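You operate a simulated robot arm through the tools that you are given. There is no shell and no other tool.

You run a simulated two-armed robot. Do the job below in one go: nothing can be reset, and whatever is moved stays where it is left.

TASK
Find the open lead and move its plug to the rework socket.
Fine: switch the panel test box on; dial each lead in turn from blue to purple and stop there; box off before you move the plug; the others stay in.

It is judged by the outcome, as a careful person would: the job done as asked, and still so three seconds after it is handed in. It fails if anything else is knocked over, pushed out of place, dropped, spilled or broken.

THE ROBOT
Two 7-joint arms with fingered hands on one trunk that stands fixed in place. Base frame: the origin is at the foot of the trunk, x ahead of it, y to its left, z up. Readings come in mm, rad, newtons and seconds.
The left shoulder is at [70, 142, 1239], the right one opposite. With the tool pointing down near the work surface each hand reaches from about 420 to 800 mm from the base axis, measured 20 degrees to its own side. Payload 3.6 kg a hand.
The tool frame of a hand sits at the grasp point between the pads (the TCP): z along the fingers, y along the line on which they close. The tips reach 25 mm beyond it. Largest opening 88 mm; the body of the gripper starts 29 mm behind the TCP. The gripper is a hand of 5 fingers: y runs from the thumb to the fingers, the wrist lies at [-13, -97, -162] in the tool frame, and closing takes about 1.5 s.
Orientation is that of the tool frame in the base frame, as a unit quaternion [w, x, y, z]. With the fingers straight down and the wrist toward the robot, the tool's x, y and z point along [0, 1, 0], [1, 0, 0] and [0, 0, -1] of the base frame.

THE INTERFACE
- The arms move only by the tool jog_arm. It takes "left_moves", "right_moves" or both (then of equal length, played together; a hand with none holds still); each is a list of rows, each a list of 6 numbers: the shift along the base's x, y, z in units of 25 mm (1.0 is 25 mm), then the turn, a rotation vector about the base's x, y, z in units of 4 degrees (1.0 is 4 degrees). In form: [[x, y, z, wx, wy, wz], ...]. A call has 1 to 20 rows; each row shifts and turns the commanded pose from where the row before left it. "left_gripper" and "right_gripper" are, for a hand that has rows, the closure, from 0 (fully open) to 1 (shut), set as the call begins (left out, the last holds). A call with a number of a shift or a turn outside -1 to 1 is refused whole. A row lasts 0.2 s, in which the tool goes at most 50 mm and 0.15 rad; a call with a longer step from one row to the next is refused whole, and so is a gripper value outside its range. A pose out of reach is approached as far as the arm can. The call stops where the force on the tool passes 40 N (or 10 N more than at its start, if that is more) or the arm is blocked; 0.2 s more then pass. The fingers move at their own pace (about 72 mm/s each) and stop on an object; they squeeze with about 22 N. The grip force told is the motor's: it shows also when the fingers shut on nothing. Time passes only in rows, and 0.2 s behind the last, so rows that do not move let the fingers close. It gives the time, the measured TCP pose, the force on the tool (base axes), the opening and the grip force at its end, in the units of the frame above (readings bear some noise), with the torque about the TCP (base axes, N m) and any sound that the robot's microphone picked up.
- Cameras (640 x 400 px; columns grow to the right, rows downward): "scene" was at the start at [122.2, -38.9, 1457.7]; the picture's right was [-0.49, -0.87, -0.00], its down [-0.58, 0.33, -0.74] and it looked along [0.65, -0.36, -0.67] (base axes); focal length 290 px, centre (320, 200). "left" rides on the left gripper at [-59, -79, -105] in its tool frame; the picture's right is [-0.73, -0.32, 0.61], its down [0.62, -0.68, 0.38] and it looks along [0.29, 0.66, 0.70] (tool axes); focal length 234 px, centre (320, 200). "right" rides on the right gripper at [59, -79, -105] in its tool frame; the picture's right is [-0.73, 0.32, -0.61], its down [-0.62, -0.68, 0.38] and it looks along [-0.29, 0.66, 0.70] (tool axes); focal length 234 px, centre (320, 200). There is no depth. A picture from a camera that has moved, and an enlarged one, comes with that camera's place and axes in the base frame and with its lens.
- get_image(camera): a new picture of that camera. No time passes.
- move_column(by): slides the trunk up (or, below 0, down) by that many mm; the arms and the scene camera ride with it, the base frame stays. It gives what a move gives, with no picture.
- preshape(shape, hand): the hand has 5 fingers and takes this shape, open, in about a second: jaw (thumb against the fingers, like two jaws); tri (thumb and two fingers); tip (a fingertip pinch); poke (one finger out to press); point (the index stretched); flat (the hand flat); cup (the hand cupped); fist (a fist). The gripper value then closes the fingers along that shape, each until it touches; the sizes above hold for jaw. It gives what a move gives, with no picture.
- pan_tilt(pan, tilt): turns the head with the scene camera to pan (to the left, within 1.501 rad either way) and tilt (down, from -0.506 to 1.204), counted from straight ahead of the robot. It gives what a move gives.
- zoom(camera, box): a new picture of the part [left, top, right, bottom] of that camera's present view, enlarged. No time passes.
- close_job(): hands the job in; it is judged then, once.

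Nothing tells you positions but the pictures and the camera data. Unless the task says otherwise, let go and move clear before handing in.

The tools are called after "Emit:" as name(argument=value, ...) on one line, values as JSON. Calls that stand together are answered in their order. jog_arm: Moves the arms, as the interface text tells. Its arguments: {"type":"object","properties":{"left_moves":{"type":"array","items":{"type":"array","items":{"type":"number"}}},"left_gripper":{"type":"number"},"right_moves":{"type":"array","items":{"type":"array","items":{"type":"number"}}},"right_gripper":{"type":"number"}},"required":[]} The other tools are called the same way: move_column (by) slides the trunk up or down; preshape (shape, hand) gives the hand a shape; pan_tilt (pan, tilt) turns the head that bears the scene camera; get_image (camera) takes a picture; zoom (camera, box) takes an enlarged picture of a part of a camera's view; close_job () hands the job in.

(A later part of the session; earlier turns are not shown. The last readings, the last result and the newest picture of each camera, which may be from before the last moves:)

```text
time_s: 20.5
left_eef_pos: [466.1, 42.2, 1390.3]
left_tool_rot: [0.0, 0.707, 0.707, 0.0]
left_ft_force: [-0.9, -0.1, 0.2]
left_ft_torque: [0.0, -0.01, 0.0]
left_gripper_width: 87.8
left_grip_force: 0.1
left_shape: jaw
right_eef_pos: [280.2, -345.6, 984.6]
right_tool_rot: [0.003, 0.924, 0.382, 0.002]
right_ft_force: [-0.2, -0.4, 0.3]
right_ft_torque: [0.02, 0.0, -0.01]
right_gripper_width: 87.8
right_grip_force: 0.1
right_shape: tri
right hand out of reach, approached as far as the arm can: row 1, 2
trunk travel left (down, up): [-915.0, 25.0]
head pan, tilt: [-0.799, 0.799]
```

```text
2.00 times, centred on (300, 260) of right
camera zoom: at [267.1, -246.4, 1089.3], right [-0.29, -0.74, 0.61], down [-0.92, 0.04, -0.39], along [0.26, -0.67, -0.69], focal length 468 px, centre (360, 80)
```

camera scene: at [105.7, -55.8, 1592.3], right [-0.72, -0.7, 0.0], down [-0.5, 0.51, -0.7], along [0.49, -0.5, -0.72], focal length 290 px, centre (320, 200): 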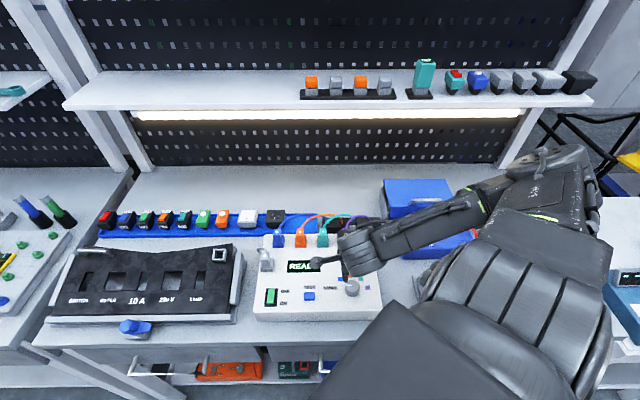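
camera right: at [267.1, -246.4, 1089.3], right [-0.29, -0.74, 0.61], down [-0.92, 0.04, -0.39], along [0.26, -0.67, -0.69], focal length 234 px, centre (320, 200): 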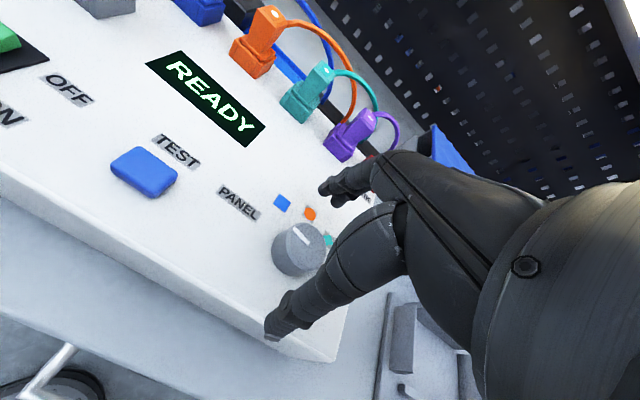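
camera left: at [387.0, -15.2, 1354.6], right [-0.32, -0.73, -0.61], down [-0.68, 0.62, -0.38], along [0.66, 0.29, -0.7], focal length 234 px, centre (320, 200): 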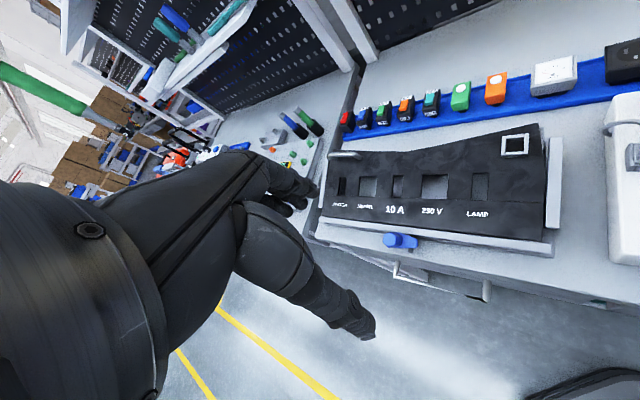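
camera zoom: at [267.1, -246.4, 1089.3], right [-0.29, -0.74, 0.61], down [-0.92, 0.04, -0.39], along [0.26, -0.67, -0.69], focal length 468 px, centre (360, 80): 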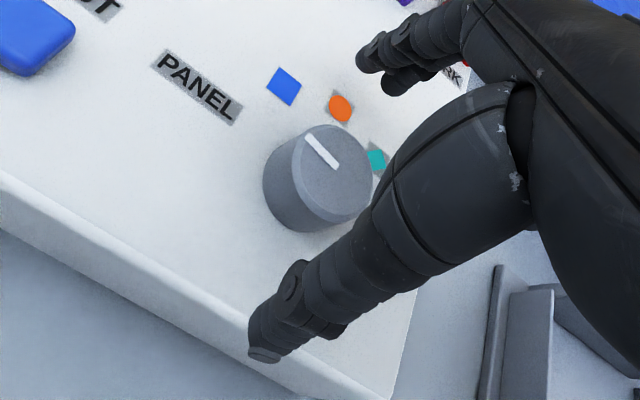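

The dial centre looks about 4 mm off the TCP. I'll correct that and pre-rotate the open hand counter-clockwise by 40° above the knob, checking reach, so the turn itself ends in this comfortable pose.

Emit:
jog_arm(right_moves=[[0.05, -0.12, 0, 0, 0, 1], [0, 0, 0, 0, 0, 1], [0, 0, 0, 0, 0, 1], [0, 0, 0, 0, 0, 1], [0, 0, 0, 0, 0, 1], [0, 0, 0, 0, 0, 1], [0, 0, 0, 0, 0, 1], [0, 0, 0, 0, 0, 1], [0, 0, 0, 0, 0, 1], [0, 0, 0, 0, 0, 1]])

Emit:
get_image(camera="scene")

Emit:
get_image(camera="right")

```text
time_s: 22.7
left_eef_pos: [465.3, 41.3, 1390.6]
left_tool_rot: [0.001, 0.707, 0.707, 0.0]
left_ft_force: [0.5, -0.4, 0.4]
left_ft_torque: [-0.01, -0.01, 0.03]
left_gripper_width: 87.5
left_grip_force: 0.0
left_shape: jaw
right_eef_pos: [281.8, -347.4, 984.6]
right_tool_rot: [0.004, 0.738, 0.675, 0.002]
right_ft_force: [0.1, -0.3, -0.1]
right_ft_torque: [-0.03, 0.0, 0.03]
right_gripper_width: 87.9
right_grip_force: 0.1
right_shape: tri
trunk travel left (down, up): [-915.0, 25.0]
head pan, tilt: [-0.799, 0.799]
```

```text
taken
camera scene: at [105.5, -55.7, 1592.3], right [-0.72, -0.7, 0.0], down [-0.5, 0.51, -0.7], along [0.49, -0.5, -0.72], focal length 290 px, centre (320, 200)
```

scene: 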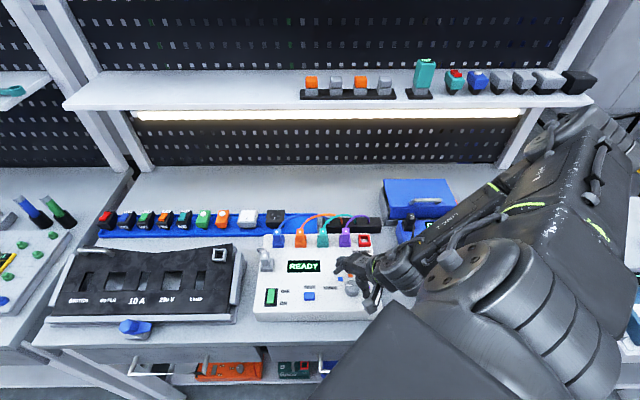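

```text
taken
camera right: at [208.9, -280.2, 1089.3], right [0.25, -0.75, 0.61], down [-0.73, -0.56, -0.39], along [0.63, -0.35, -0.69], focal length 234 px, centre (320, 200)
```

right: 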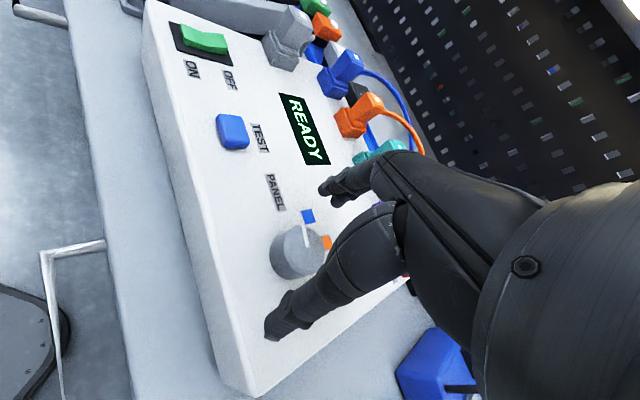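

Yaw of about −5° is reachable. I'll zoom once more to check dial centring from this angle.

Emit:
zoom(camera="right", box=[220, 160, 380, 360])

```text
2.00 times, centred on (300, 260) of right
camera zoom: at [208.9, -280.2, 1089.3], right [0.25, -0.75, 0.61], down [-0.73, -0.56, -0.39], along [0.63, -0.35, -0.69], focal length 468 px, centre (360, 80)
```

zoom: 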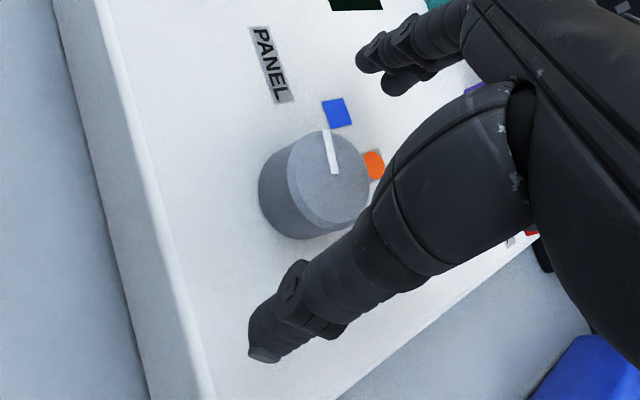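

Markers are at −40°, 0°, +40°, +80° with the pointer now near −80°, so each step is 40° clockwise. I'll lower around the knob and close gently.

Emit:
jog_arm(right_moves=[[0.05, -0.09, -0.3, 0, 0, 0], [0, 0, -0.3, 0, 0, 0], [0, 0, 0, 0, 0, 0]])

Emit:
jog_arm(right_moves=[[0, 0, 0, 0, 0, 0], [0, 0, 0, 0, 0, 0], [0, 0, 0, 0, 0, 0], [0, 0, 0, 0, 0, 0], [0, 0, 0, 0, 0, 0], [0, 0, 0, 0, 0, 0], [0, 0, 0, 0, 0, 0]], right_gripper=1)

Emit:
zoom(camera="right", box=[220, 160, 380, 360])

Emit:
zoom(camera="scene", box=[250, 220, 410, 320])

```text
time_s: 23.5
left_eef_pos: [464.7, 41.4, 1389.5]
left_tool_rot: [0.001, 0.707, 0.707, 0.0]
left_ft_force: [0.3, -0.8, -0.1]
left_ft_torque: [0.01, -0.04, -0.01]
left_gripper_width: 87.9
left_grip_force: 0.0
left_shape: jaw
right_eef_pos: [283.4, -349.0, 969.9]
right_tool_rot: [0.004, 0.738, 0.675, 0.002]
right_ft_force: [-0.1, 0.1, -1.2]
right_ft_torque: [-0.02, 0.0, -0.02]
right_gripper_width: 87.8
right_grip_force: 0.0
right_shape: tri
trunk travel left (down, up): [-915.0, 25.0]
head pan, tilt: [-0.799, 0.799]
```

```text
time_s: 25.1
left_eef_pos: [465.1, 42.5, 1390.4]
left_tool_rot: [0.001, 0.707, 0.707, 0.0]
left_ft_force: [-0.4, -1.3, 0.1]
left_ft_torque: [-0.02, 0.0, 0.03]
left_gripper_width: 87.7
left_grip_force: 0.0
left_shape: jaw
right_eef_pos: [285.0, -348.7, 969.9]
right_tool_rot: [0.003, 0.738, 0.675, 0.002]
right_ft_force: [-0.8, 0.9, -2.9]
right_ft_torque: [0.01, 0.05, -0.02]
right_gripper_width: 26.6
right_grip_force: 21.3
right_shape: tri
trunk travel left (down, up): [-915.0, 25.0]
head pan, tilt: [-0.799, 0.799]
```

```text
2.00 times, centred on (300, 260) of right
camera zoom: at [210.7, -282.2, 1073.8], right [0.25, -0.75, 0.61], down [-0.73, -0.56, -0.39], along [0.63, -0.35, -0.69], focal length 468 px, centre (360, 80)
```

zoom: 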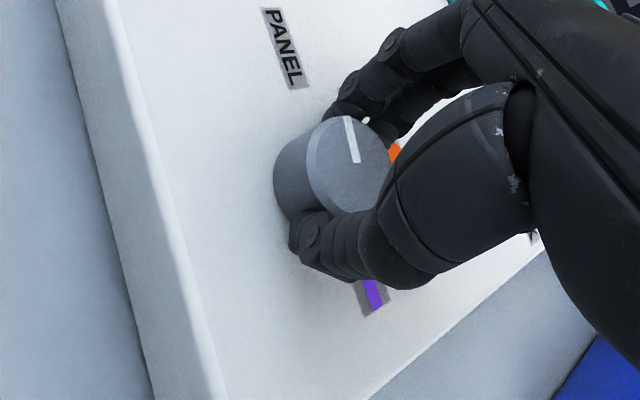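

```text
4.00 times, centred on (330, 270) of scene
camera zoom: at [105.7, -55.6, 1592.2], right [-0.72, -0.7, 0.0], down [-0.5, 0.51, -0.7], along [0.49, -0.5, -0.72], focal length 1159 px, centre (280, -80)
```

zoom: 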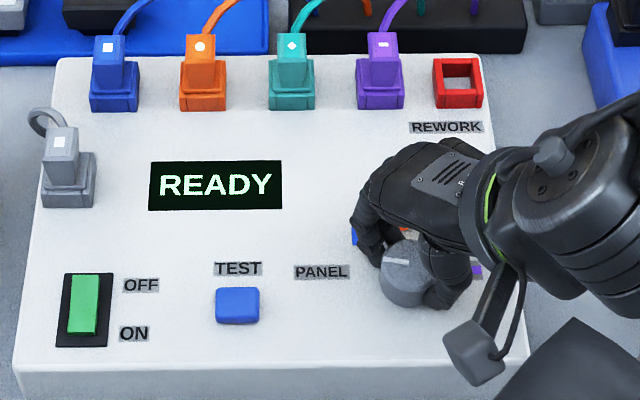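

The knob is held with the pointer in view. I'll turn it 40° clockwise toward blue.

Emit:
jog_arm(right_moves=[[0, 0, 0, 0, 0, -1], [0, 0, 0, 0, 0, -1], [0, 0, 0, 0, 0, -1], [0, 0, 0, 0, 0, -1], [0, 0, 0, 0, 0, -1], [0, 0, 0, 0, 0, -1], [0, 0, 0, 0, 0, -1], [0, 0, 0, 0, 0, -1], [0, 0, 0, 0, 0, -1], [0, 0, 0, 0, 0, -1], [0, 0, 0, 0, 0, 0], [0, 0, 0, 0, 0, 0]])

Emit:
zoom(camera="scene", box=[250, 220, 410, 320])

Emit:
zoom(camera="right", box=[220, 160, 380, 360])

```text
time_s: 27.7
left_eef_pos: [466.5, 41.4, 1391.0]
left_tool_rot: [0.0, 0.707, 0.707, 0.0]
left_ft_force: [0.1, -0.2, -1.0]
left_ft_torque: [0.03, 0.0, -0.01]
left_gripper_width: 87.6
left_grip_force: 0.1
left_shape: jaw
right_eef_pos: [283.1, -350.3, 971.2]
right_tool_rot: [0.005, 0.924, 0.381, 0.0]
right_ft_force: [-2.3, 1.4, -9.4]
right_ft_torque: [0.0, 0.02, -0.03]
right_gripper_width: 26.2
right_grip_force: 22.6
right_shape: tri
trunk travel left (down, up): [-915.0, 25.0]
head pan, tilt: [-0.799, 0.799]
```

```text
4.00 times, centred on (330, 270) of scene
camera zoom: at [106.0, -56.4, 1592.2], right [-0.72, -0.7, 0.0], down [-0.5, 0.51, -0.7], along [0.49, -0.5, -0.72], focal length 1159 px, centre (280, -80)
```

zoom: 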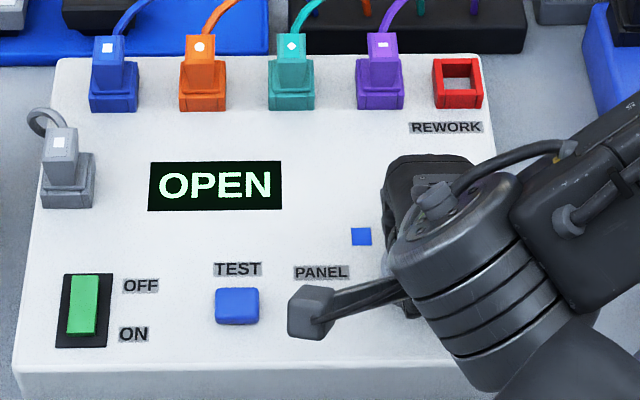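

```text
2.00 times, centred on (300, 260) of right
camera zoom: at [269.8, -251.1, 1074.6], right [-0.29, -0.74, 0.61], down [-0.92, 0.04, -0.39], along [0.26, -0.67, -0.69], focal length 468 px, centre (360, 80)
```

zoom: 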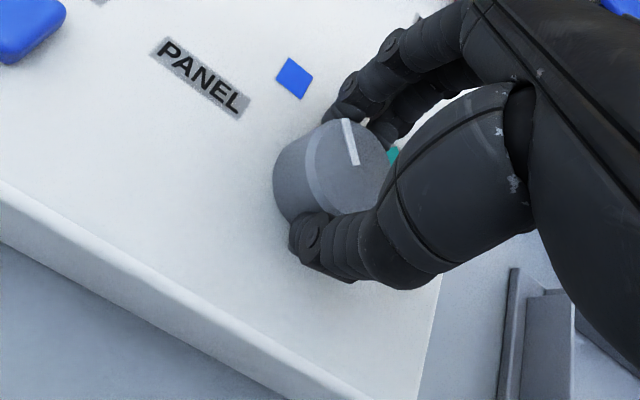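

With the pointer at blue the display reads OPEN. I'll release, swing the hand back 40° around the knob, and confirm the pointer position and reading.

Emit:
jog_arm(right_moves=[[0, 0, 0, 0, 0, 0], [0, 0, 0, 0, 0, 0], [0, 0, 0, 0, 0, 0], [0, 0, 0, 0, 0, 0], [0, 0, 0, 0, 0, 0], [0, 0, 0, 0, 0, 0]], right_gripper=0)

Emit:
jog_arm(right_moves=[[0, 0, 0.3, 0, 0, 0.5], [0, 0, 0.3, 0, 0, 0.5], [0, 0, 0, 0, 0, 1], [0, 0, 0, 0, 0, 1], [0, 0, 0, 0, 0, 1], [0, 0, 0, 0, 0, 1], [0, 0, 0, 0, 0, 1], [0, 0, 0, 0, 0, 1], [0, 0, 0, 0, 0, 1], [0, 0, 0, 0, 0, 1], [0, 0, 0, 0, 0, 1]])

Emit:
zoom(camera="scene", box=[250, 220, 410, 320])

Emit:
zoom(camera="right", box=[220, 160, 380, 360])

```text
time_s: 29.1
left_eef_pos: [465.2, 42.4, 1389.8]
left_tool_rot: [0.0, 0.707, 0.707, 0.0]
left_ft_force: [-0.5, -0.3, -0.4]
left_ft_torque: [0.0, -0.02, 0.0]
left_gripper_width: 87.6
left_grip_force: 0.0
left_shape: jaw
right_eef_pos: [284.2, -349.7, 971.0]
right_tool_rot: [0.004, 0.925, 0.381, 0.0]
right_ft_force: [-0.3, -0.1, 0.2]
right_ft_torque: [0.02, 0.06, -0.02]
right_gripper_width: 87.7
right_grip_force: 0.1
right_shape: tri
trunk travel left (down, up): [-915.0, 25.0]
head pan, tilt: [-0.799, 0.799]
```

```text
time_s: 31.5
left_eef_pos: [465.8, 41.6, 1390.8]
left_tool_rot: [0.0, 0.707, 0.707, 0.0]
left_ft_force: [0.0, -0.9, 0.0]
left_ft_torque: [0.03, 0.02, -0.02]
left_gripper_width: 87.6
left_grip_force: 0.0
left_shape: jaw
right_eef_pos: [282.9, -349.1, 985.2]
right_tool_rot: [0.002, 0.738, 0.675, 0.002]
right_ft_force: [-0.2, -0.4, -0.7]
right_ft_torque: [0.02, -0.03, 0.02]
right_gripper_width: 87.7
right_grip_force: 0.0
right_shape: tri
trunk travel left (down, up): [-915.0, 25.0]
head pan, tilt: [-0.799, 0.799]
```

```text
4.00 times, centred on (330, 270) of scene
camera zoom: at [105.6, -55.7, 1592.2], right [-0.72, -0.7, 0.0], down [-0.5, 0.51, -0.7], along [0.49, -0.5, -0.72], focal length 1159 px, centre (280, -80)
```

zoom: 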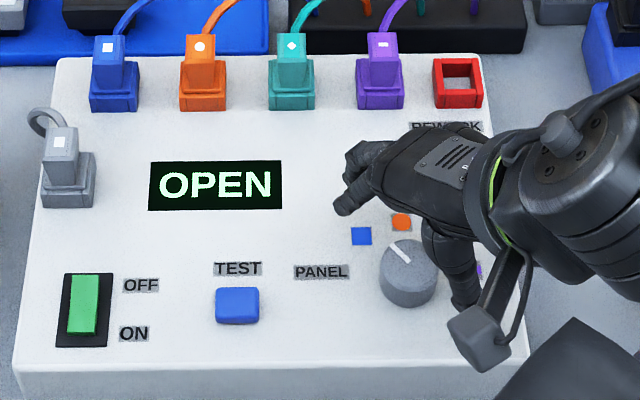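

```text
2.00 times, centred on (300, 260) of right
camera zoom: at [210.1, -282.2, 1089.8], right [0.25, -0.75, 0.61], down [-0.73, -0.56, -0.39], along [0.63, -0.35, -0.69], focal length 468 px, centre (360, 80)
```

zoom: 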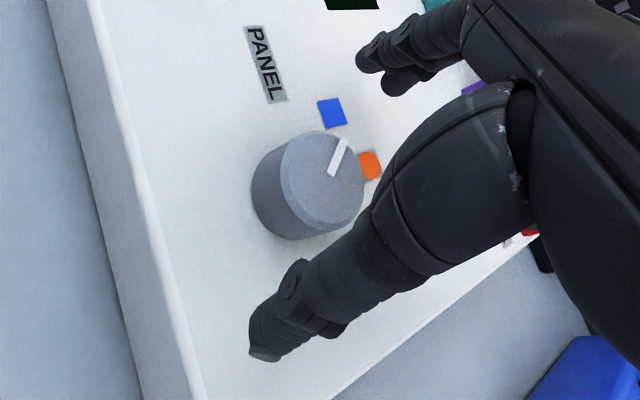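

The pointer is on blue and the display shows OPEN. On to orange: lower, grip, and turn another 40° clockwise.

Emit:
jog_arm(right_moves=[[0, 0, -0.3, 0, 0, 0], [0, 0, -0.3, 0, 0, 0], [0, 0, 0, 0, 0, 0]])

Emit:
jog_arm(right_moves=[[0, 0, 0, 0, 0, 0], [0, 0, 0, 0, 0, 0], [0, 0, 0, 0, 0, 0], [0, 0, 0, 0, 0, 0], [0, 0, 0, 0, 0, 0], [0, 0, 0, 0, 0, 0], [0, 0, 0, 0, 0, 0], [0, 0, 0, 0, 0, -1], [0, 0, 0, 0, 0, -1], [0, 0, 0, 0, 0, -1], [0, 0, 0, 0, 0, -1], [0, 0, 0, 0, 0, -1], [0, 0, 0, 0, 0, -1], [0, 0, 0, 0, 0, -1], [0, 0, 0, 0, 0, -1], [0, 0, 0, 0, 0, -1], [0, 0, 0, 0, 0, -1], [0, 0, 0, 0, 0, 0], [0, 0, 0, 0, 0, 0]], right_gripper=1)

Emit:
zoom(camera="scene", box=[250, 220, 410, 320])

Emit:
zoom(camera="right", box=[220, 160, 380, 360])

```text
time_s: 32.3
left_eef_pos: [466.0, 43.1, 1390.2]
left_tool_rot: [0.001, 0.707, 0.707, -0.001]
left_ft_force: [-0.3, 0.6, 0.5]
left_ft_torque: [0.02, 0.0, 0.02]
left_gripper_width: 87.5
left_grip_force: 0.1
left_shape: jaw
right_eef_pos: [282.8, -349.1, 968.8]
right_tool_rot: [0.003, 0.737, 0.675, 0.003]
right_ft_force: [0.1, 0.5, 0.0]
right_ft_torque: [0.03, -0.02, -0.02]
right_gripper_width: 87.6
right_grip_force: 0.0
right_shape: tri
trunk travel left (down, up): [-915.0, 25.0]
head pan, tilt: [-0.799, 0.799]
```

```text
time_s: 36.3
left_eef_pos: [464.9, 42.5, 1390.7]
left_tool_rot: [0.0, 0.707, 0.707, 0.0]
left_ft_force: [-1.0, 0.2, 0.2]
left_ft_torque: [0.04, 0.01, -0.02]
left_gripper_width: 87.5
left_grip_force: 0.0
left_shape: jaw
right_eef_pos: [283.0, -350.0, 970.2]
right_tool_rot: [0.003, 0.924, 0.381, 0.001]
right_ft_force: [-3.1, -0.7, -6.9]
right_ft_torque: [-0.07, 0.06, 0.04]
right_gripper_width: 26.0
right_grip_force: 22.4
right_shape: tri
trunk travel left (down, up): [-915.0, 25.0]
head pan, tilt: [-0.799, 0.799]
```

```text
4.00 times, centred on (330, 270) of scene
camera zoom: at [105.4, -56.9, 1592.2], right [-0.72, -0.7, 0.0], down [-0.5, 0.51, -0.7], along [0.49, -0.5, -0.72], focal length 1159 px, centre (280, -80)
```

zoom: 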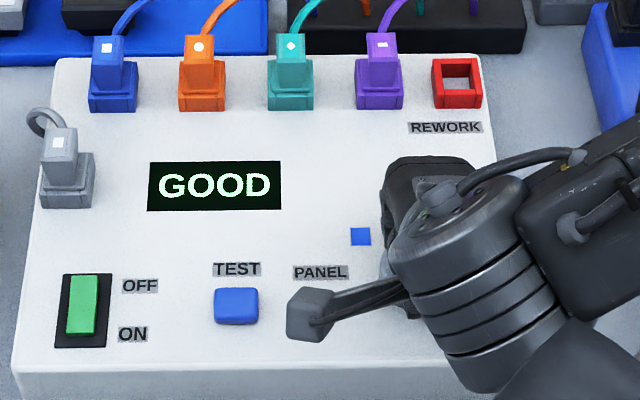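

```text
2.00 times, centred on (300, 260) of right
camera zoom: at [269.3, -250.7, 1073.8], right [-0.29, -0.74, 0.61], down [-0.92, 0.04, -0.39], along [0.26, -0.67, -0.69], focal length 468 px, centre (360, 80)
```

zoom: 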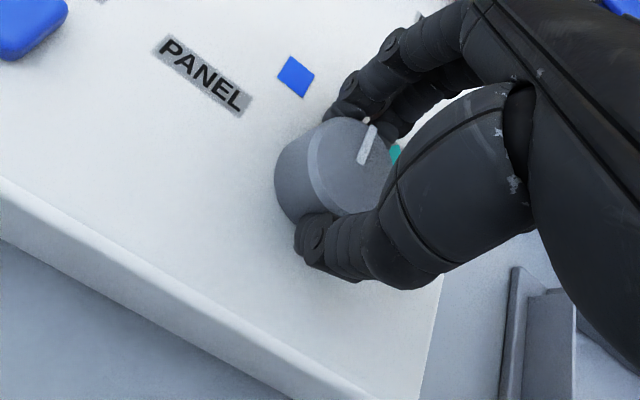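

Orange reads GOOD. I'll release, swing back and continue to teal.

Emit:
jog_arm(right_moves=[[0, 0, 0, 0, 0, 0], [0, 0, 0, 0, 0, 0], [0, 0, 0, 0, 0, 0], [0, 0, 0, 0, 0, 0], [0, 0, 0, 0, 0, 0], [0, 0, 0, 0, 0, 0], [0, 0, 0.3, 0, 0, 0.5], [0, 0, 0.3, 0, 0, 0.5], [0, 0, 0, 0, 0, 1], [0, 0, 0, 0, 0, 1], [0, 0, 0, 0, 0, 1], [0, 0, 0, 0, 0, 1], [0, 0, 0, 0, 0, 1], [0, 0, 0, 0, 0, 1], [0, 0, 0, 0, 0, 1], [0, 0, 0, 0, 0, 1], [0, 0, 0, 0, 0, 1]], right_gripper=0)

Emit:
zoom(camera="scene", box=[250, 220, 410, 320])

Emit:
zoom(camera="right", box=[220, 160, 380, 360])

```text
time_s: 39.9
left_eef_pos: [465.4, 42.7, 1390.7]
left_tool_rot: [-0.001, 0.707, 0.707, 0.0]
left_ft_force: [0.7, -0.5, 0.0]
left_ft_torque: [0.0, -0.05, -0.02]
left_gripper_width: 87.8
left_grip_force: 0.1
left_shape: jaw
right_eef_pos: [283.2, -349.9, 984.4]
right_tool_rot: [0.003, 0.737, 0.676, 0.001]
right_ft_force: [0.2, -0.3, 0.4]
right_ft_torque: [-0.02, -0.02, 0.0]
right_gripper_width: 87.5
right_grip_force: 0.1
right_shape: tri
trunk travel left (down, up): [-915.0, 25.0]
head pan, tilt: [-0.799, 0.799]
```

```text
4.00 times, centred on (330, 270) of scene
camera zoom: at [105.6, -55.7, 1592.2], right [-0.72, -0.7, 0.0], down [-0.5, 0.51, -0.7], along [0.49, -0.5, -0.72], focal length 1159 px, centre (280, -80)
```

zoom: 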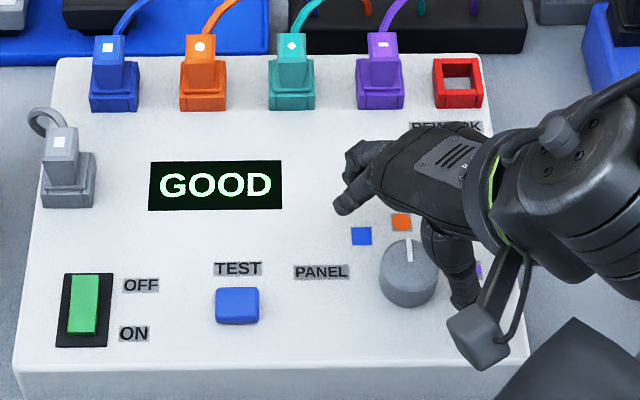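

```text
2.00 times, centred on (300, 260) of right
camera zoom: at [211.0, -282.9, 1088.7], right [0.25, -0.75, 0.61], down [-0.73, -0.56, -0.39], along [0.63, -0.35, -0.69], focal length 468 px, centre (360, 80)
```

zoom: 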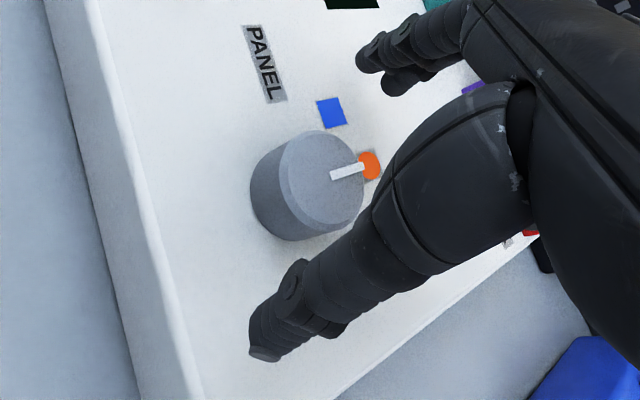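

The dial is on orange, reading GOOD. Now the teal step.

Emit:
jog_arm(right_moves=[[0, 0, -0.3, 0, 0, 0], [0, 0, -0.3, 0, 0, 0], [0, 0, 0, 0, 0, 0]])

Emit:
jog_arm(right_moves=[[0, 0, 0, 0, 0, 0], [0, 0, 0, 0, 0, 0], [0, 0, 0, 0, 0, 0], [0, 0, 0, 0, 0, 0], [0, 0, 0, 0, 0, 0], [0, 0, 0, 0, 0, 0], [0, 0, 0, 0, 0, 0], [0, 0, 0, 0, 0, -1], [0, 0, 0, 0, 0, -1], [0, 0, 0, 0, 0, -1], [0, 0, 0, 0, 0, -1], [0, 0, 0, 0, 0, -1], [0, 0, 0, 0, 0, -1], [0, 0, 0, 0, 0, -1], [0, 0, 0, 0, 0, -1], [0, 0, 0, 0, 0, -1], [0, 0, 0, 0, 0, -1], [0, 0, 0, 0, 0, 0], [0, 0, 0, 0, 0, 0]], right_gripper=1)

Emit:
zoom(camera="scene", box=[250, 220, 410, 320])

Emit:
zoom(camera="right", box=[220, 160, 380, 360])

```text
time_s: 40.7
left_eef_pos: [465.3, 42.7, 1390.1]
left_tool_rot: [-0.001, 0.708, 0.706, 0.0]
left_ft_force: [-0.5, 0.0, -0.5]
left_ft_torque: [0.0, 0.02, 0.01]
left_gripper_width: 87.9
left_grip_force: 0.1
left_shape: jaw
right_eef_pos: [284.4, -348.6, 968.9]
right_tool_rot: [0.003, 0.738, 0.675, 0.002]
right_ft_force: [-0.7, 0.5, 0.0]
right_ft_torque: [-0.02, -0.02, -0.02]
right_gripper_width: 87.8
right_grip_force: 0.1
right_shape: tri
trunk travel left (down, up): [-915.0, 25.0]
head pan, tilt: [-0.799, 0.799]
```

```text
time_s: 44.7
left_eef_pos: [465.5, 41.1, 1391.4]
left_tool_rot: [0.001, 0.706, 0.708, 0.0]
left_ft_force: [-0.3, 0.1, 0.5]
left_ft_torque: [0.01, -0.02, 0.0]
left_gripper_width: 87.8
left_grip_force: 0.0
left_shape: jaw
right_eef_pos: [284.3, -350.2, 970.4]
right_tool_rot: [0.003, 0.924, 0.381, 0.001]
right_ft_force: [-4.1, -0.5, -9.6]
right_ft_torque: [-0.01, 0.04, 0.01]
right_gripper_width: 25.2
right_grip_force: 21.0
right_shape: tri
trunk travel left (down, up): [-915.0, 25.0]
head pan, tilt: [-0.799, 0.799]
```

```text
4.00 times, centred on (330, 270) of scene
camera zoom: at [105.1, -56.9, 1592.2], right [-0.72, -0.7, 0.0], down [-0.5, 0.51, -0.7], along [0.49, -0.5, -0.72], focal length 1159 px, centre (280, -80)
```

zoom: 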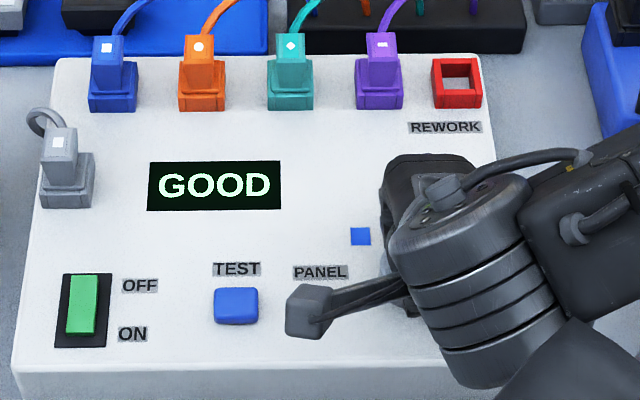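

```text
2.00 times, centred on (300, 260) of right
camera zoom: at [270.1, -250.9, 1075.0], right [-0.29, -0.74, 0.61], down [-0.92, 0.04, -0.39], along [0.26, -0.67, -0.69], focal length 468 px, centre (360, 80)
```

zoom: 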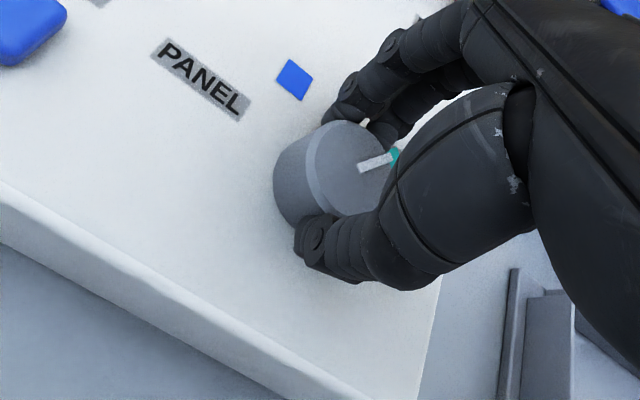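

Teal reads GOOD. I'll release, swing back and confirm before the last step to purple.

Emit:
jog_arm(right_moves=[[0, 0, 0, 0, 0, 0], [0, 0, 0, 0, 0, 0], [0, 0, 0, 0, 0, 0], [0, 0, 0, 0, 0, 0], [0, 0, 0, 0, 0, 0], [0, 0, 0, 0, 0, 0], [0, 0, 0.3, 0, 0, 0.5], [0, 0, 0.3, 0, 0, 0.5], [0, 0, 0, 0, 0, 1], [0, 0, 0, 0, 0, 1], [0, 0, 0, 0, 0, 1], [0, 0, 0, 0, 0, 1], [0, 0, 0, 0, 0, 1], [0, 0, 0, 0, 0, 1], [0, 0, 0, 0, 0, 1], [0, 0, 0, 0, 0, 1], [0, 0, 0, 0, 0, 1]], right_gripper=0)

Emit:
zoom(camera="scene", box=[250, 220, 410, 320])

Emit:
zoom(camera="right", box=[220, 160, 380, 360])

```text
time_s: 48.3
left_eef_pos: [464.9, 41.5, 1391.5]
left_tool_rot: [0.0, 0.707, 0.707, 0.001]
left_ft_force: [0.5, 0.7, 0.1]
left_ft_torque: [-0.02, -0.01, -0.02]
left_gripper_width: 87.8
left_grip_force: 0.1
left_shape: jaw
right_eef_pos: [282.0, -348.5, 985.3]
right_tool_rot: [0.002, 0.738, 0.675, 0.002]
right_ft_force: [0.1, -0.4, 0.3]
right_ft_torque: [-0.01, -0.01, -0.02]
right_gripper_width: 87.6
right_grip_force: 0.0
right_shape: tri
trunk travel left (down, up): [-915.0, 25.0]
head pan, tilt: [-0.799, 0.799]
```

```text
4.00 times, centred on (330, 270) of scene
camera zoom: at [105.7, -55.7, 1592.2], right [-0.72, -0.7, 0.0], down [-0.5, 0.51, -0.7], along [0.49, -0.5, -0.72], focal length 1159 px, centre (280, -80)
```

zoom: 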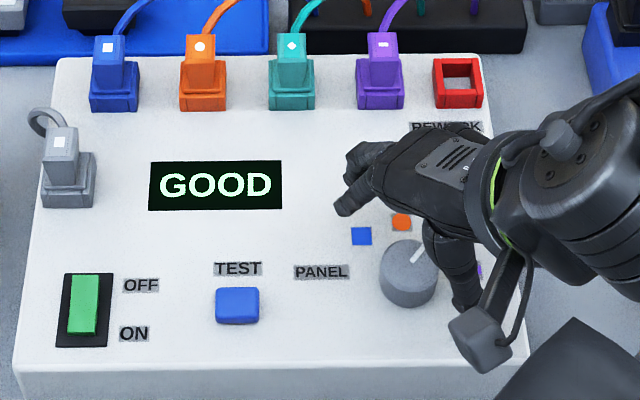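

```text
2.00 times, centred on (300, 260) of right
camera zoom: at [209.6, -282.3, 1089.3], right [0.25, -0.75, 0.61], down [-0.73, -0.56, -0.39], along [0.63, -0.35, -0.69], focal length 468 px, centre (360, 80)
```

zoom: 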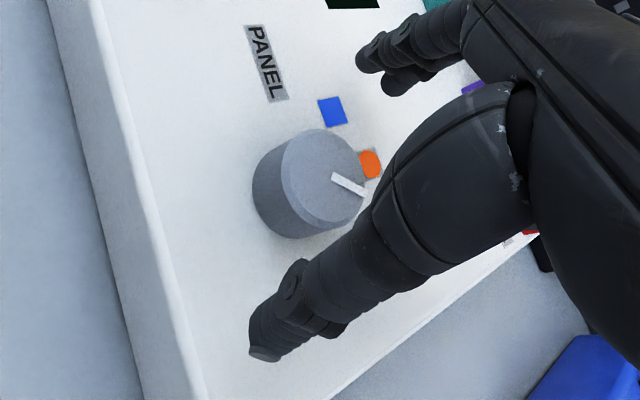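

The pointer is on teal, GOOD. Now the final 40° to purple.

Emit:
jog_arm(right_moves=[[0, 0, -0.3, 0, 0, 0], [0, 0, -0.3, 0, 0, 0], [0, 0, 0, 0, 0, 0]])

Emit:
jog_arm(right_moves=[[0, 0, 0, 0, 0, 0], [0, 0, 0, 0, 0, 0], [0, 0, 0, 0, 0, 0], [0, 0, 0, 0, 0, 0], [0, 0, 0, 0, 0, 0], [0, 0, 0, 0, 0, 0], [0, 0, 0, 0, 0, 0], [0, 0, 0, 0, 0, -1], [0, 0, 0, 0, 0, -1], [0, 0, 0, 0, 0, -1], [0, 0, 0, 0, 0, -1], [0, 0, 0, 0, 0, -1], [0, 0, 0, 0, 0, -1], [0, 0, 0, 0, 0, -1], [0, 0, 0, 0, 0, -1], [0, 0, 0, 0, 0, -1], [0, 0, 0, 0, 0, -1], [0, 0, 0, 0, 0, 0], [0, 0, 0, 0, 0, 0]], right_gripper=1)

Emit:
zoom(camera="scene", box=[250, 220, 410, 320])

Emit:
zoom(camera="right", box=[220, 160, 380, 360])

```text
time_s: 49.1
left_eef_pos: [465.1, 42.2, 1390.8]
left_tool_rot: [0.0, 0.707, 0.707, 0.0]
left_ft_force: [0.6, -0.2, 0.6]
left_ft_torque: [-0.02, -0.03, 0.0]
left_gripper_width: 87.5
left_grip_force: 0.0
left_shape: jaw
right_eef_pos: [282.6, -348.6, 969.2]
right_tool_rot: [0.004, 0.738, 0.675, 0.001]
right_ft_force: [0.4, -0.5, 0.3]
right_ft_torque: [0.02, 0.02, 0.01]
right_gripper_width: 87.7
right_grip_force: 0.0
right_shape: tri
trunk travel left (down, up): [-915.0, 25.0]
head pan, tilt: [-0.799, 0.799]
```

```text
time_s: 53.1
left_eef_pos: [464.0, 43.0, 1391.4]
left_tool_rot: [0.001, 0.707, 0.707, 0.001]
left_ft_force: [-0.3, -0.4, 0.7]
left_ft_torque: [0.0, 0.02, 0.02]
left_gripper_width: 87.5
left_grip_force: 0.0
left_shape: jaw
right_eef_pos: [283.1, -349.3, 970.1]
right_tool_rot: [0.004, 0.925, 0.381, 0.002]
right_ft_force: [-6.3, 2.0, -1.6]
right_ft_torque: [0.03, 0.09, -0.01]
right_gripper_width: 25.1
right_grip_force: 22.7
right_shape: tri
trunk travel left (down, up): [-915.0, 25.0]
head pan, tilt: [-0.799, 0.799]
```

```text
4.00 times, centred on (330, 270) of scene
camera zoom: at [103.9, -55.3, 1592.4], right [-0.72, -0.7, 0.0], down [-0.5, 0.51, -0.7], along [0.49, -0.5, -0.72], focal length 1159 px, centre (280, -80)
```

zoom: 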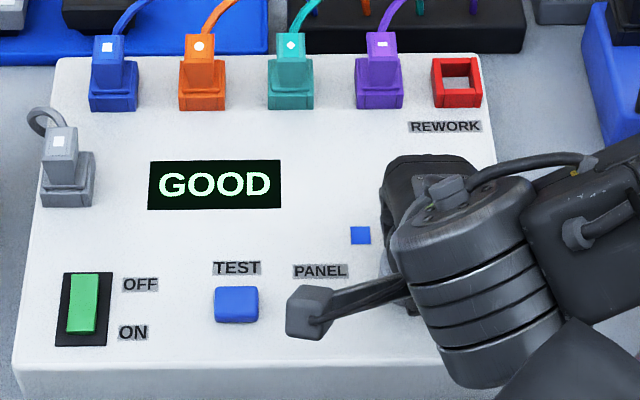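

```text
2.00 times, centred on (300, 260) of right
camera zoom: at [269.3, -250.2, 1074.3], right [-0.29, -0.74, 0.61], down [-0.92, 0.04, -0.39], along [0.26, -0.68, -0.69], focal length 468 px, centre (360, 80)
```

zoom: 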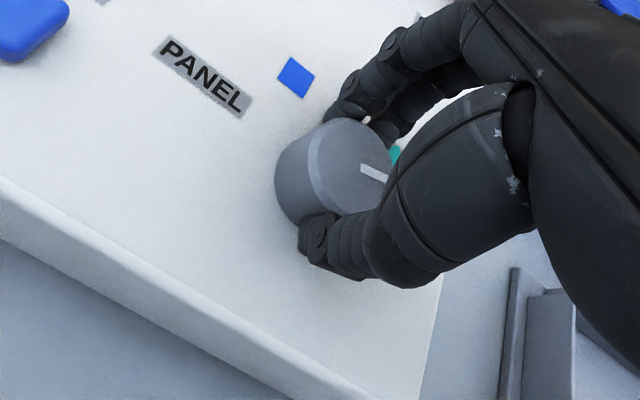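

Purple reads GOOD, so blue is the open lead. I'll release the dial, rise clear and confirm the pointer is on purple.

Emit:
jog_arm(right_moves=[[0, 0, 0, 0, 0, 0], [0, 0, 0, 0, 0, 0], [0, 0, 0, 0, 0, 0], [0, 0, 0, 0, 0, 0], [0, 0, 0, 0, 0, 0], [0, 0, 0, 0, 0, 0], [0, 0, 0.4, 0, 0, 0], [0, 0, 0.4, 0, 0, 0], [0, 0, 0.4, 0, 0, 0], [0.3, 0.1, 0.5, 0, 0, 0], [0.4, 0.2, 0.5, 0, 0, 0], [0.4, 0.3, 0.5, 0, 0, 0], [0.4, 0.4, 0.5, 0, 0, 0]], right_gripper=0)

Emit:
get_image(camera="scene")

Emit:
get_image(camera="right")

```text
time_s: 55.9
left_eef_pos: [465.0, 42.9, 1390.9]
left_tool_rot: [0.001, 0.707, 0.708, 0.0]
left_ft_force: [0.3, 0.1, 0.3]
left_ft_torque: [0.06, 0.0, 0.01]
left_gripper_width: 87.8
left_grip_force: 0.0
left_shape: jaw
right_eef_pos: [288.0, -331.4, 989.5]
right_tool_rot: [-0.011, 0.92, 0.392, 0.008]
right_ft_force: [-0.5, 0.4, 0.2]
right_ft_torque: [-0.02, 0.02, -0.04]
right_gripper_width: 87.9
right_grip_force: 0.0
right_shape: tri
right hand out of reach, approached as far as the arm can: row 9, 10, 11, 12, 13
trunk travel left (down, up): [-915.0, 25.0]
head pan, tilt: [-0.799, 0.799]
```

```text
taken
camera scene: at [105.8, -55.6, 1592.2], right [-0.72, -0.7, 0.0], down [-0.5, 0.51, -0.7], along [0.49, -0.5, -0.72], focal length 290 px, centre (320, 200)
```

scene: 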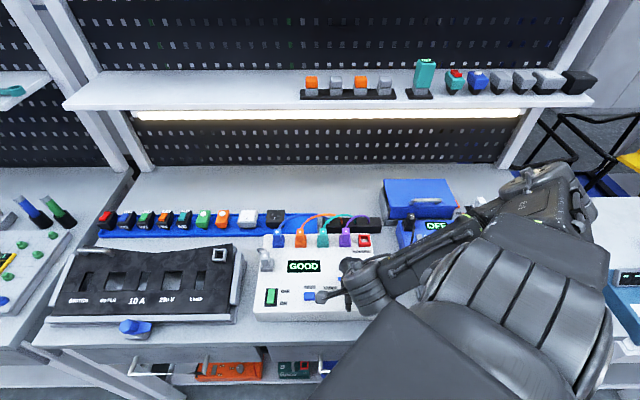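

```text
taken
camera right: at [271.9, -235.9, 1095.7], right [-0.27, -0.76, 0.59], down [-0.92, 0.03, -0.39], along [0.28, -0.65, -0.71], focal length 234 px, centre (320, 200)
```

right: 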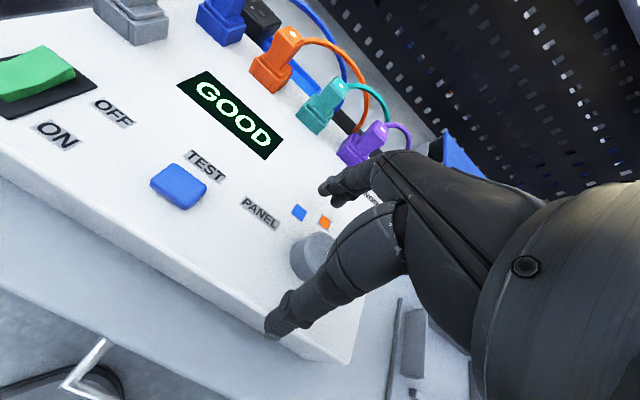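

The dial is clear and the box still reads GOOD. I'll move out and over toward the rocker, turning the hand back, then shape it to poke again.

Emit:
jog_arm(right_moves=[[0.52, 0, 0.2, 0, 0, 0.3], [0.52, 0, 0.2, 0, 0, 0.3], [0.52, 0, 0.2, 0, 0, 0.3], [0.52, 0, 0.2, 0, 0, 0.3], [0.288, 0.472, 0.12, 0, 0, 1], [0.288, 0.472, 0.12, 0, 0, 1], [0.288, 0.472, 0.12, 0, 0, 1], [0.288, 0.472, 0.12, 0, 0, 1], [0.288, 0.472, 0.12, 0, 0, 1], [0.288, 0.472, 0.12, 0, 0, 1], [0.288, 0.472, 0.12, 0, 0, 1], [0.288, 0.472, 0.12, 0, 0, 1], [0.288, 0.472, 0.12, 0, 0, 1], [0.288, 0.472, 0.12, 0, 0, 1]])

Emit:
get_image(camera="scene")

Emit:
zoom(camera="scene", box=[250, 220, 410, 320])

```text
time_s: 58.9
left_eef_pos: [465.9, 43.7, 1390.9]
left_tool_rot: [0.001, 0.708, 0.707, 0.0]
left_ft_force: [1.1, 0.3, -0.4]
left_ft_torque: [-0.02, 0.0, 0.02]
left_gripper_width: 87.6
left_grip_force: 0.0
left_shape: jaw
right_eef_pos: [378.2, -203.4, 1022.4]
right_tool_rot: [0.003, 0.709, 0.705, 0.001]
right_ft_force: [0.1, -0.8, 0.0]
right_ft_torque: [-0.01, 0.0, 0.04]
right_gripper_width: 87.6
right_grip_force: 0.0
right_shape: tri
right hand out of reach, approached as far as the arm can: row 1, 2, 3, 4
trunk travel left (down, up): [-915.0, 25.0]
head pan, tilt: [-0.799, 0.799]
```

```text
taken
camera scene: at [106.0, -55.3, 1592.2], right [-0.72, -0.7, 0.0], down [-0.5, 0.51, -0.7], along [0.49, -0.5, -0.72], focal length 290 px, centre (320, 200)
```

scene: 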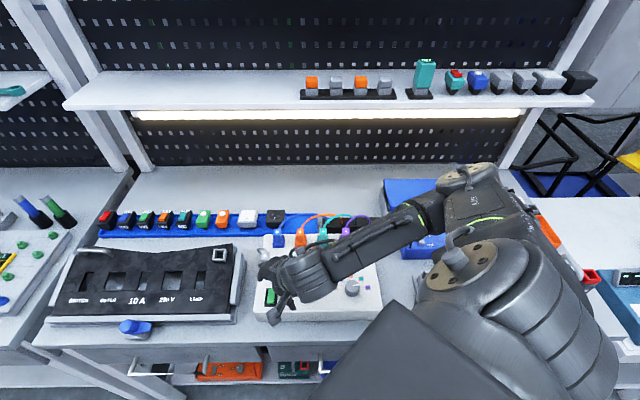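

```text
4.00 times, centred on (330, 270) of scene
camera zoom: at [106.0, -55.3, 1592.2], right [-0.72, -0.7, 0.0], down [-0.5, 0.51, -0.7], along [0.49, -0.5, -0.72], focal length 1159 px, centre (280, -80)
```

zoom: 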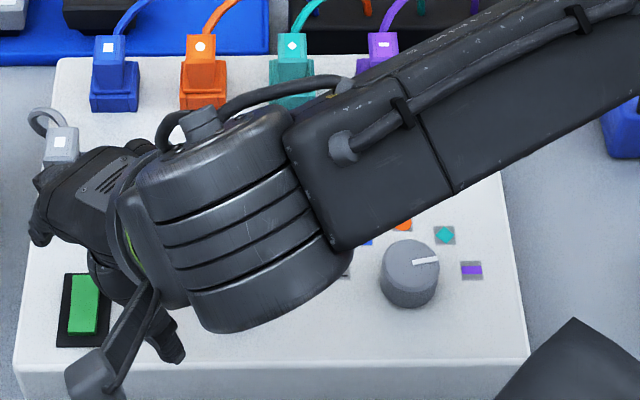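

The dial pointer is clearly on purple. I'll shift over the far (OFF) half of the rocker and switch to the poke shape.

Emit:
jog_arm(right_moves=[[0.36, -0.095, 0.2, 0, 0, 0], [0.36, -0.095, 0.2, 0, 0, 0], [0.36, -0.095, 0, 0, 0, 0], [0.36, -0.095, 0, 0, 0, 0]])

Emit:
preshape(hand="right", shape="poke")

Emit:
zoom(camera="right", box=[220, 200, 380, 320])

Emit:
zoom(camera="scene", box=[220, 220, 380, 320])

```text
time_s: 59.9
left_eef_pos: [466.2, 42.6, 1390.6]
left_tool_rot: [-0.001, 0.707, 0.707, 0.0]
left_ft_force: [0.3, 0.0, -0.3]
left_ft_torque: [-0.02, 0.0, -0.02]
left_gripper_width: 87.6
left_grip_force: 0.0
left_shape: jaw
right_eef_pos: [415.1, -214.3, 1032.5]
right_tool_rot: [0.004, 0.709, 0.705, 0.002]
right_ft_force: [-0.5, -0.2, -0.4]
right_ft_torque: [0.01, 0.0, -0.02]
right_gripper_width: 88.0
right_grip_force: 0.1
right_shape: tri
trunk travel left (down, up): [-915.0, 25.0]
head pan, tilt: [-0.799, 0.799]
```

```text
time_s: 60.8
left_eef_pos: [466.1, 42.3, 1390.4]
left_tool_rot: [0.0, 0.707, 0.707, 0.0]
left_ft_force: [0.8, 1.1, -0.4]
left_ft_torque: [0.01, -0.02, 0.0]
left_gripper_width: 87.9
left_grip_force: 0.0
left_shape: jaw
right_eef_pos: [414.0, -212.4, 1033.4]
right_tool_rot: [0.003, 0.709, 0.705, 0.002]
right_ft_force: [-0.2, -0.2, 0.6]
right_ft_torque: [0.02, 0.02, -0.01]
right_gripper_width: 0.3
right_grip_force: 0.1
right_shape: poke
trunk travel left (down, up): [-915.0, 25.0]
head pan, tilt: [-0.799, 0.799]
```

```text
3.33 times, centred on (300, 260) of right
camera zoom: at [335.4, -152.3, 1137.1], right [0.31, -0.73, 0.61], down [-0.68, -0.62, -0.39], along [0.66, -0.29, -0.69], focal length 781 px, centre (387, 0)
```

zoom: 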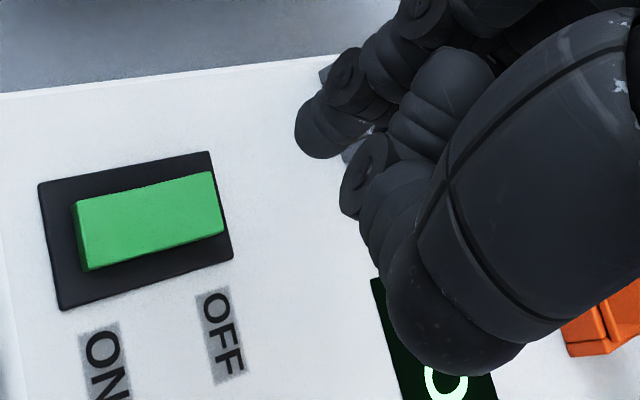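

```text
4.00 times, centred on (300, 270) of scene
camera zoom: at [105.6, -55.6, 1592.2], right [-0.72, -0.7, 0.0], down [-0.5, 0.51, -0.7], along [0.49, -0.5, -0.72], focal length 1159 px, centre (400, -80)
```

zoom: 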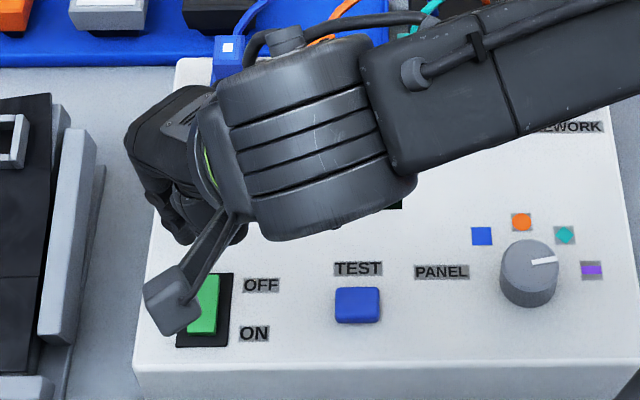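

The curled fingers would come close to the grey supply plug at this yaw. I'll rotate the hand to line up with the box so they sit over the free area before pressing.

Emit:
jog_arm(right_moves=[[0, 0, 0.2, 0, 0, -1], [0, 0, 0, 0, 0, -1], [0, 0, 0, 0, 0, -1], [0, 0, 0, 0, 0, -1], [0, 0, 0, 0, 0, -1], [0, 0, 0, 0, 0, -1], [0, 0, 0, 0, 0, -1], [0, 0, 0, 0, 0, -1], [0, 0, 0, 0, 0, -1], [0, 0, 0, 0, 0, -1], [-0.08, 0.08, 0, 0, 0, -1], [0, 0, 0, 0, 0, 0]])

Emit:
get_image(camera="right")

Emit:
zoom(camera="scene", box=[220, 220, 380, 320])

```text
time_s: 63.4
left_eef_pos: [466.2, 42.5, 1390.8]
left_tool_rot: [0.0, 0.707, 0.707, 0.0]
left_ft_force: [-0.4, 0.7, 0.1]
left_ft_torque: [0.02, 0.04, -0.01]
left_gripper_width: 87.7
left_grip_force: 0.0
left_shape: jaw
right_eef_pos: [408.3, -179.0, 1035.5]
right_tool_rot: [-0.023, 0.896, 0.443, 0.014]
right_ft_force: [-0.6, 0.6, 0.4]
right_ft_torque: [-0.02, 0.02, -0.03]
right_gripper_width: 0.0
right_grip_force: 0.0
right_shape: poke
right hand out of reach, approached as far as the arm can: row 4, 5, 6
trunk travel left (down, up): [-915.0, 25.0]
head pan, tilt: [-0.799, 0.799]
```

```text
taken
camera right: at [380.9, -88.5, 1145.2], right [-0.19, -0.8, 0.56], down [-0.92, -0.06, -0.39], along [0.35, -0.59, -0.73], focal length 234 px, centre (320, 200)
```

right: 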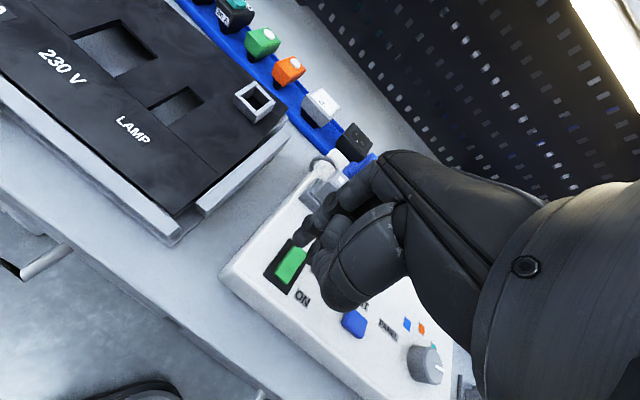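

```text
4.00 times, centred on (300, 270) of scene
camera zoom: at [105.6, -55.7, 1592.2], right [-0.72, -0.7, 0.0], down [-0.5, 0.51, -0.7], along [0.49, -0.5, -0.72], focal length 1159 px, centre (400, -80)
```

zoom: 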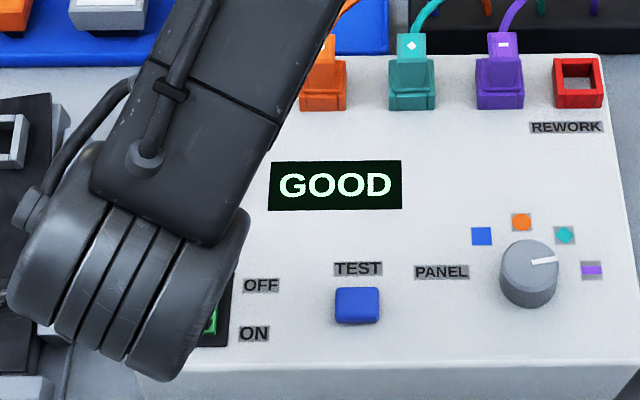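

The hand drifted near a reach limit while turning. I'll look at the whole scene before doing more.

Emit:
get_image(camera="scene")

Emit:
get_image(camera="left")

```text
taken
camera scene: at [105.6, -55.7, 1592.2], right [-0.72, -0.7, 0.0], down [-0.5, 0.51, -0.7], along [0.49, -0.5, -0.72], focal length 290 px, centre (320, 200)
```

scene: 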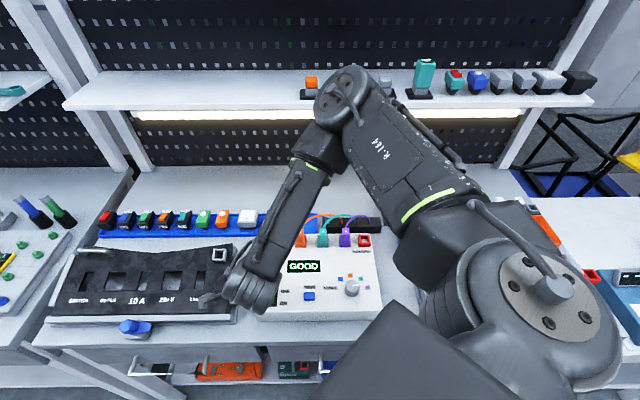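

```text
taken
camera left: at [386.4, -17.1, 1494.8], right [-0.32, -0.73, -0.61], down [-0.68, 0.62, -0.38], along [0.66, 0.29, -0.7], focal length 234 px, centre (320, 200)
```

left: 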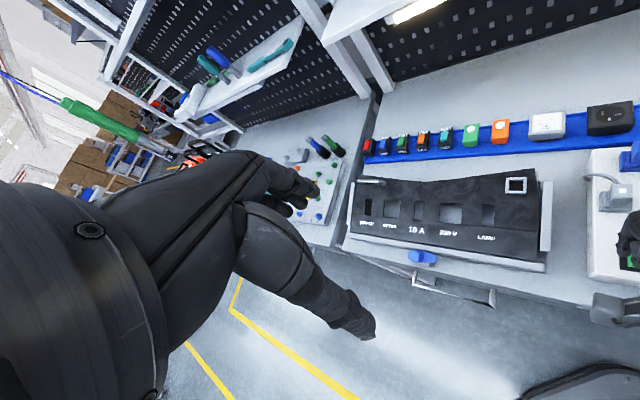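

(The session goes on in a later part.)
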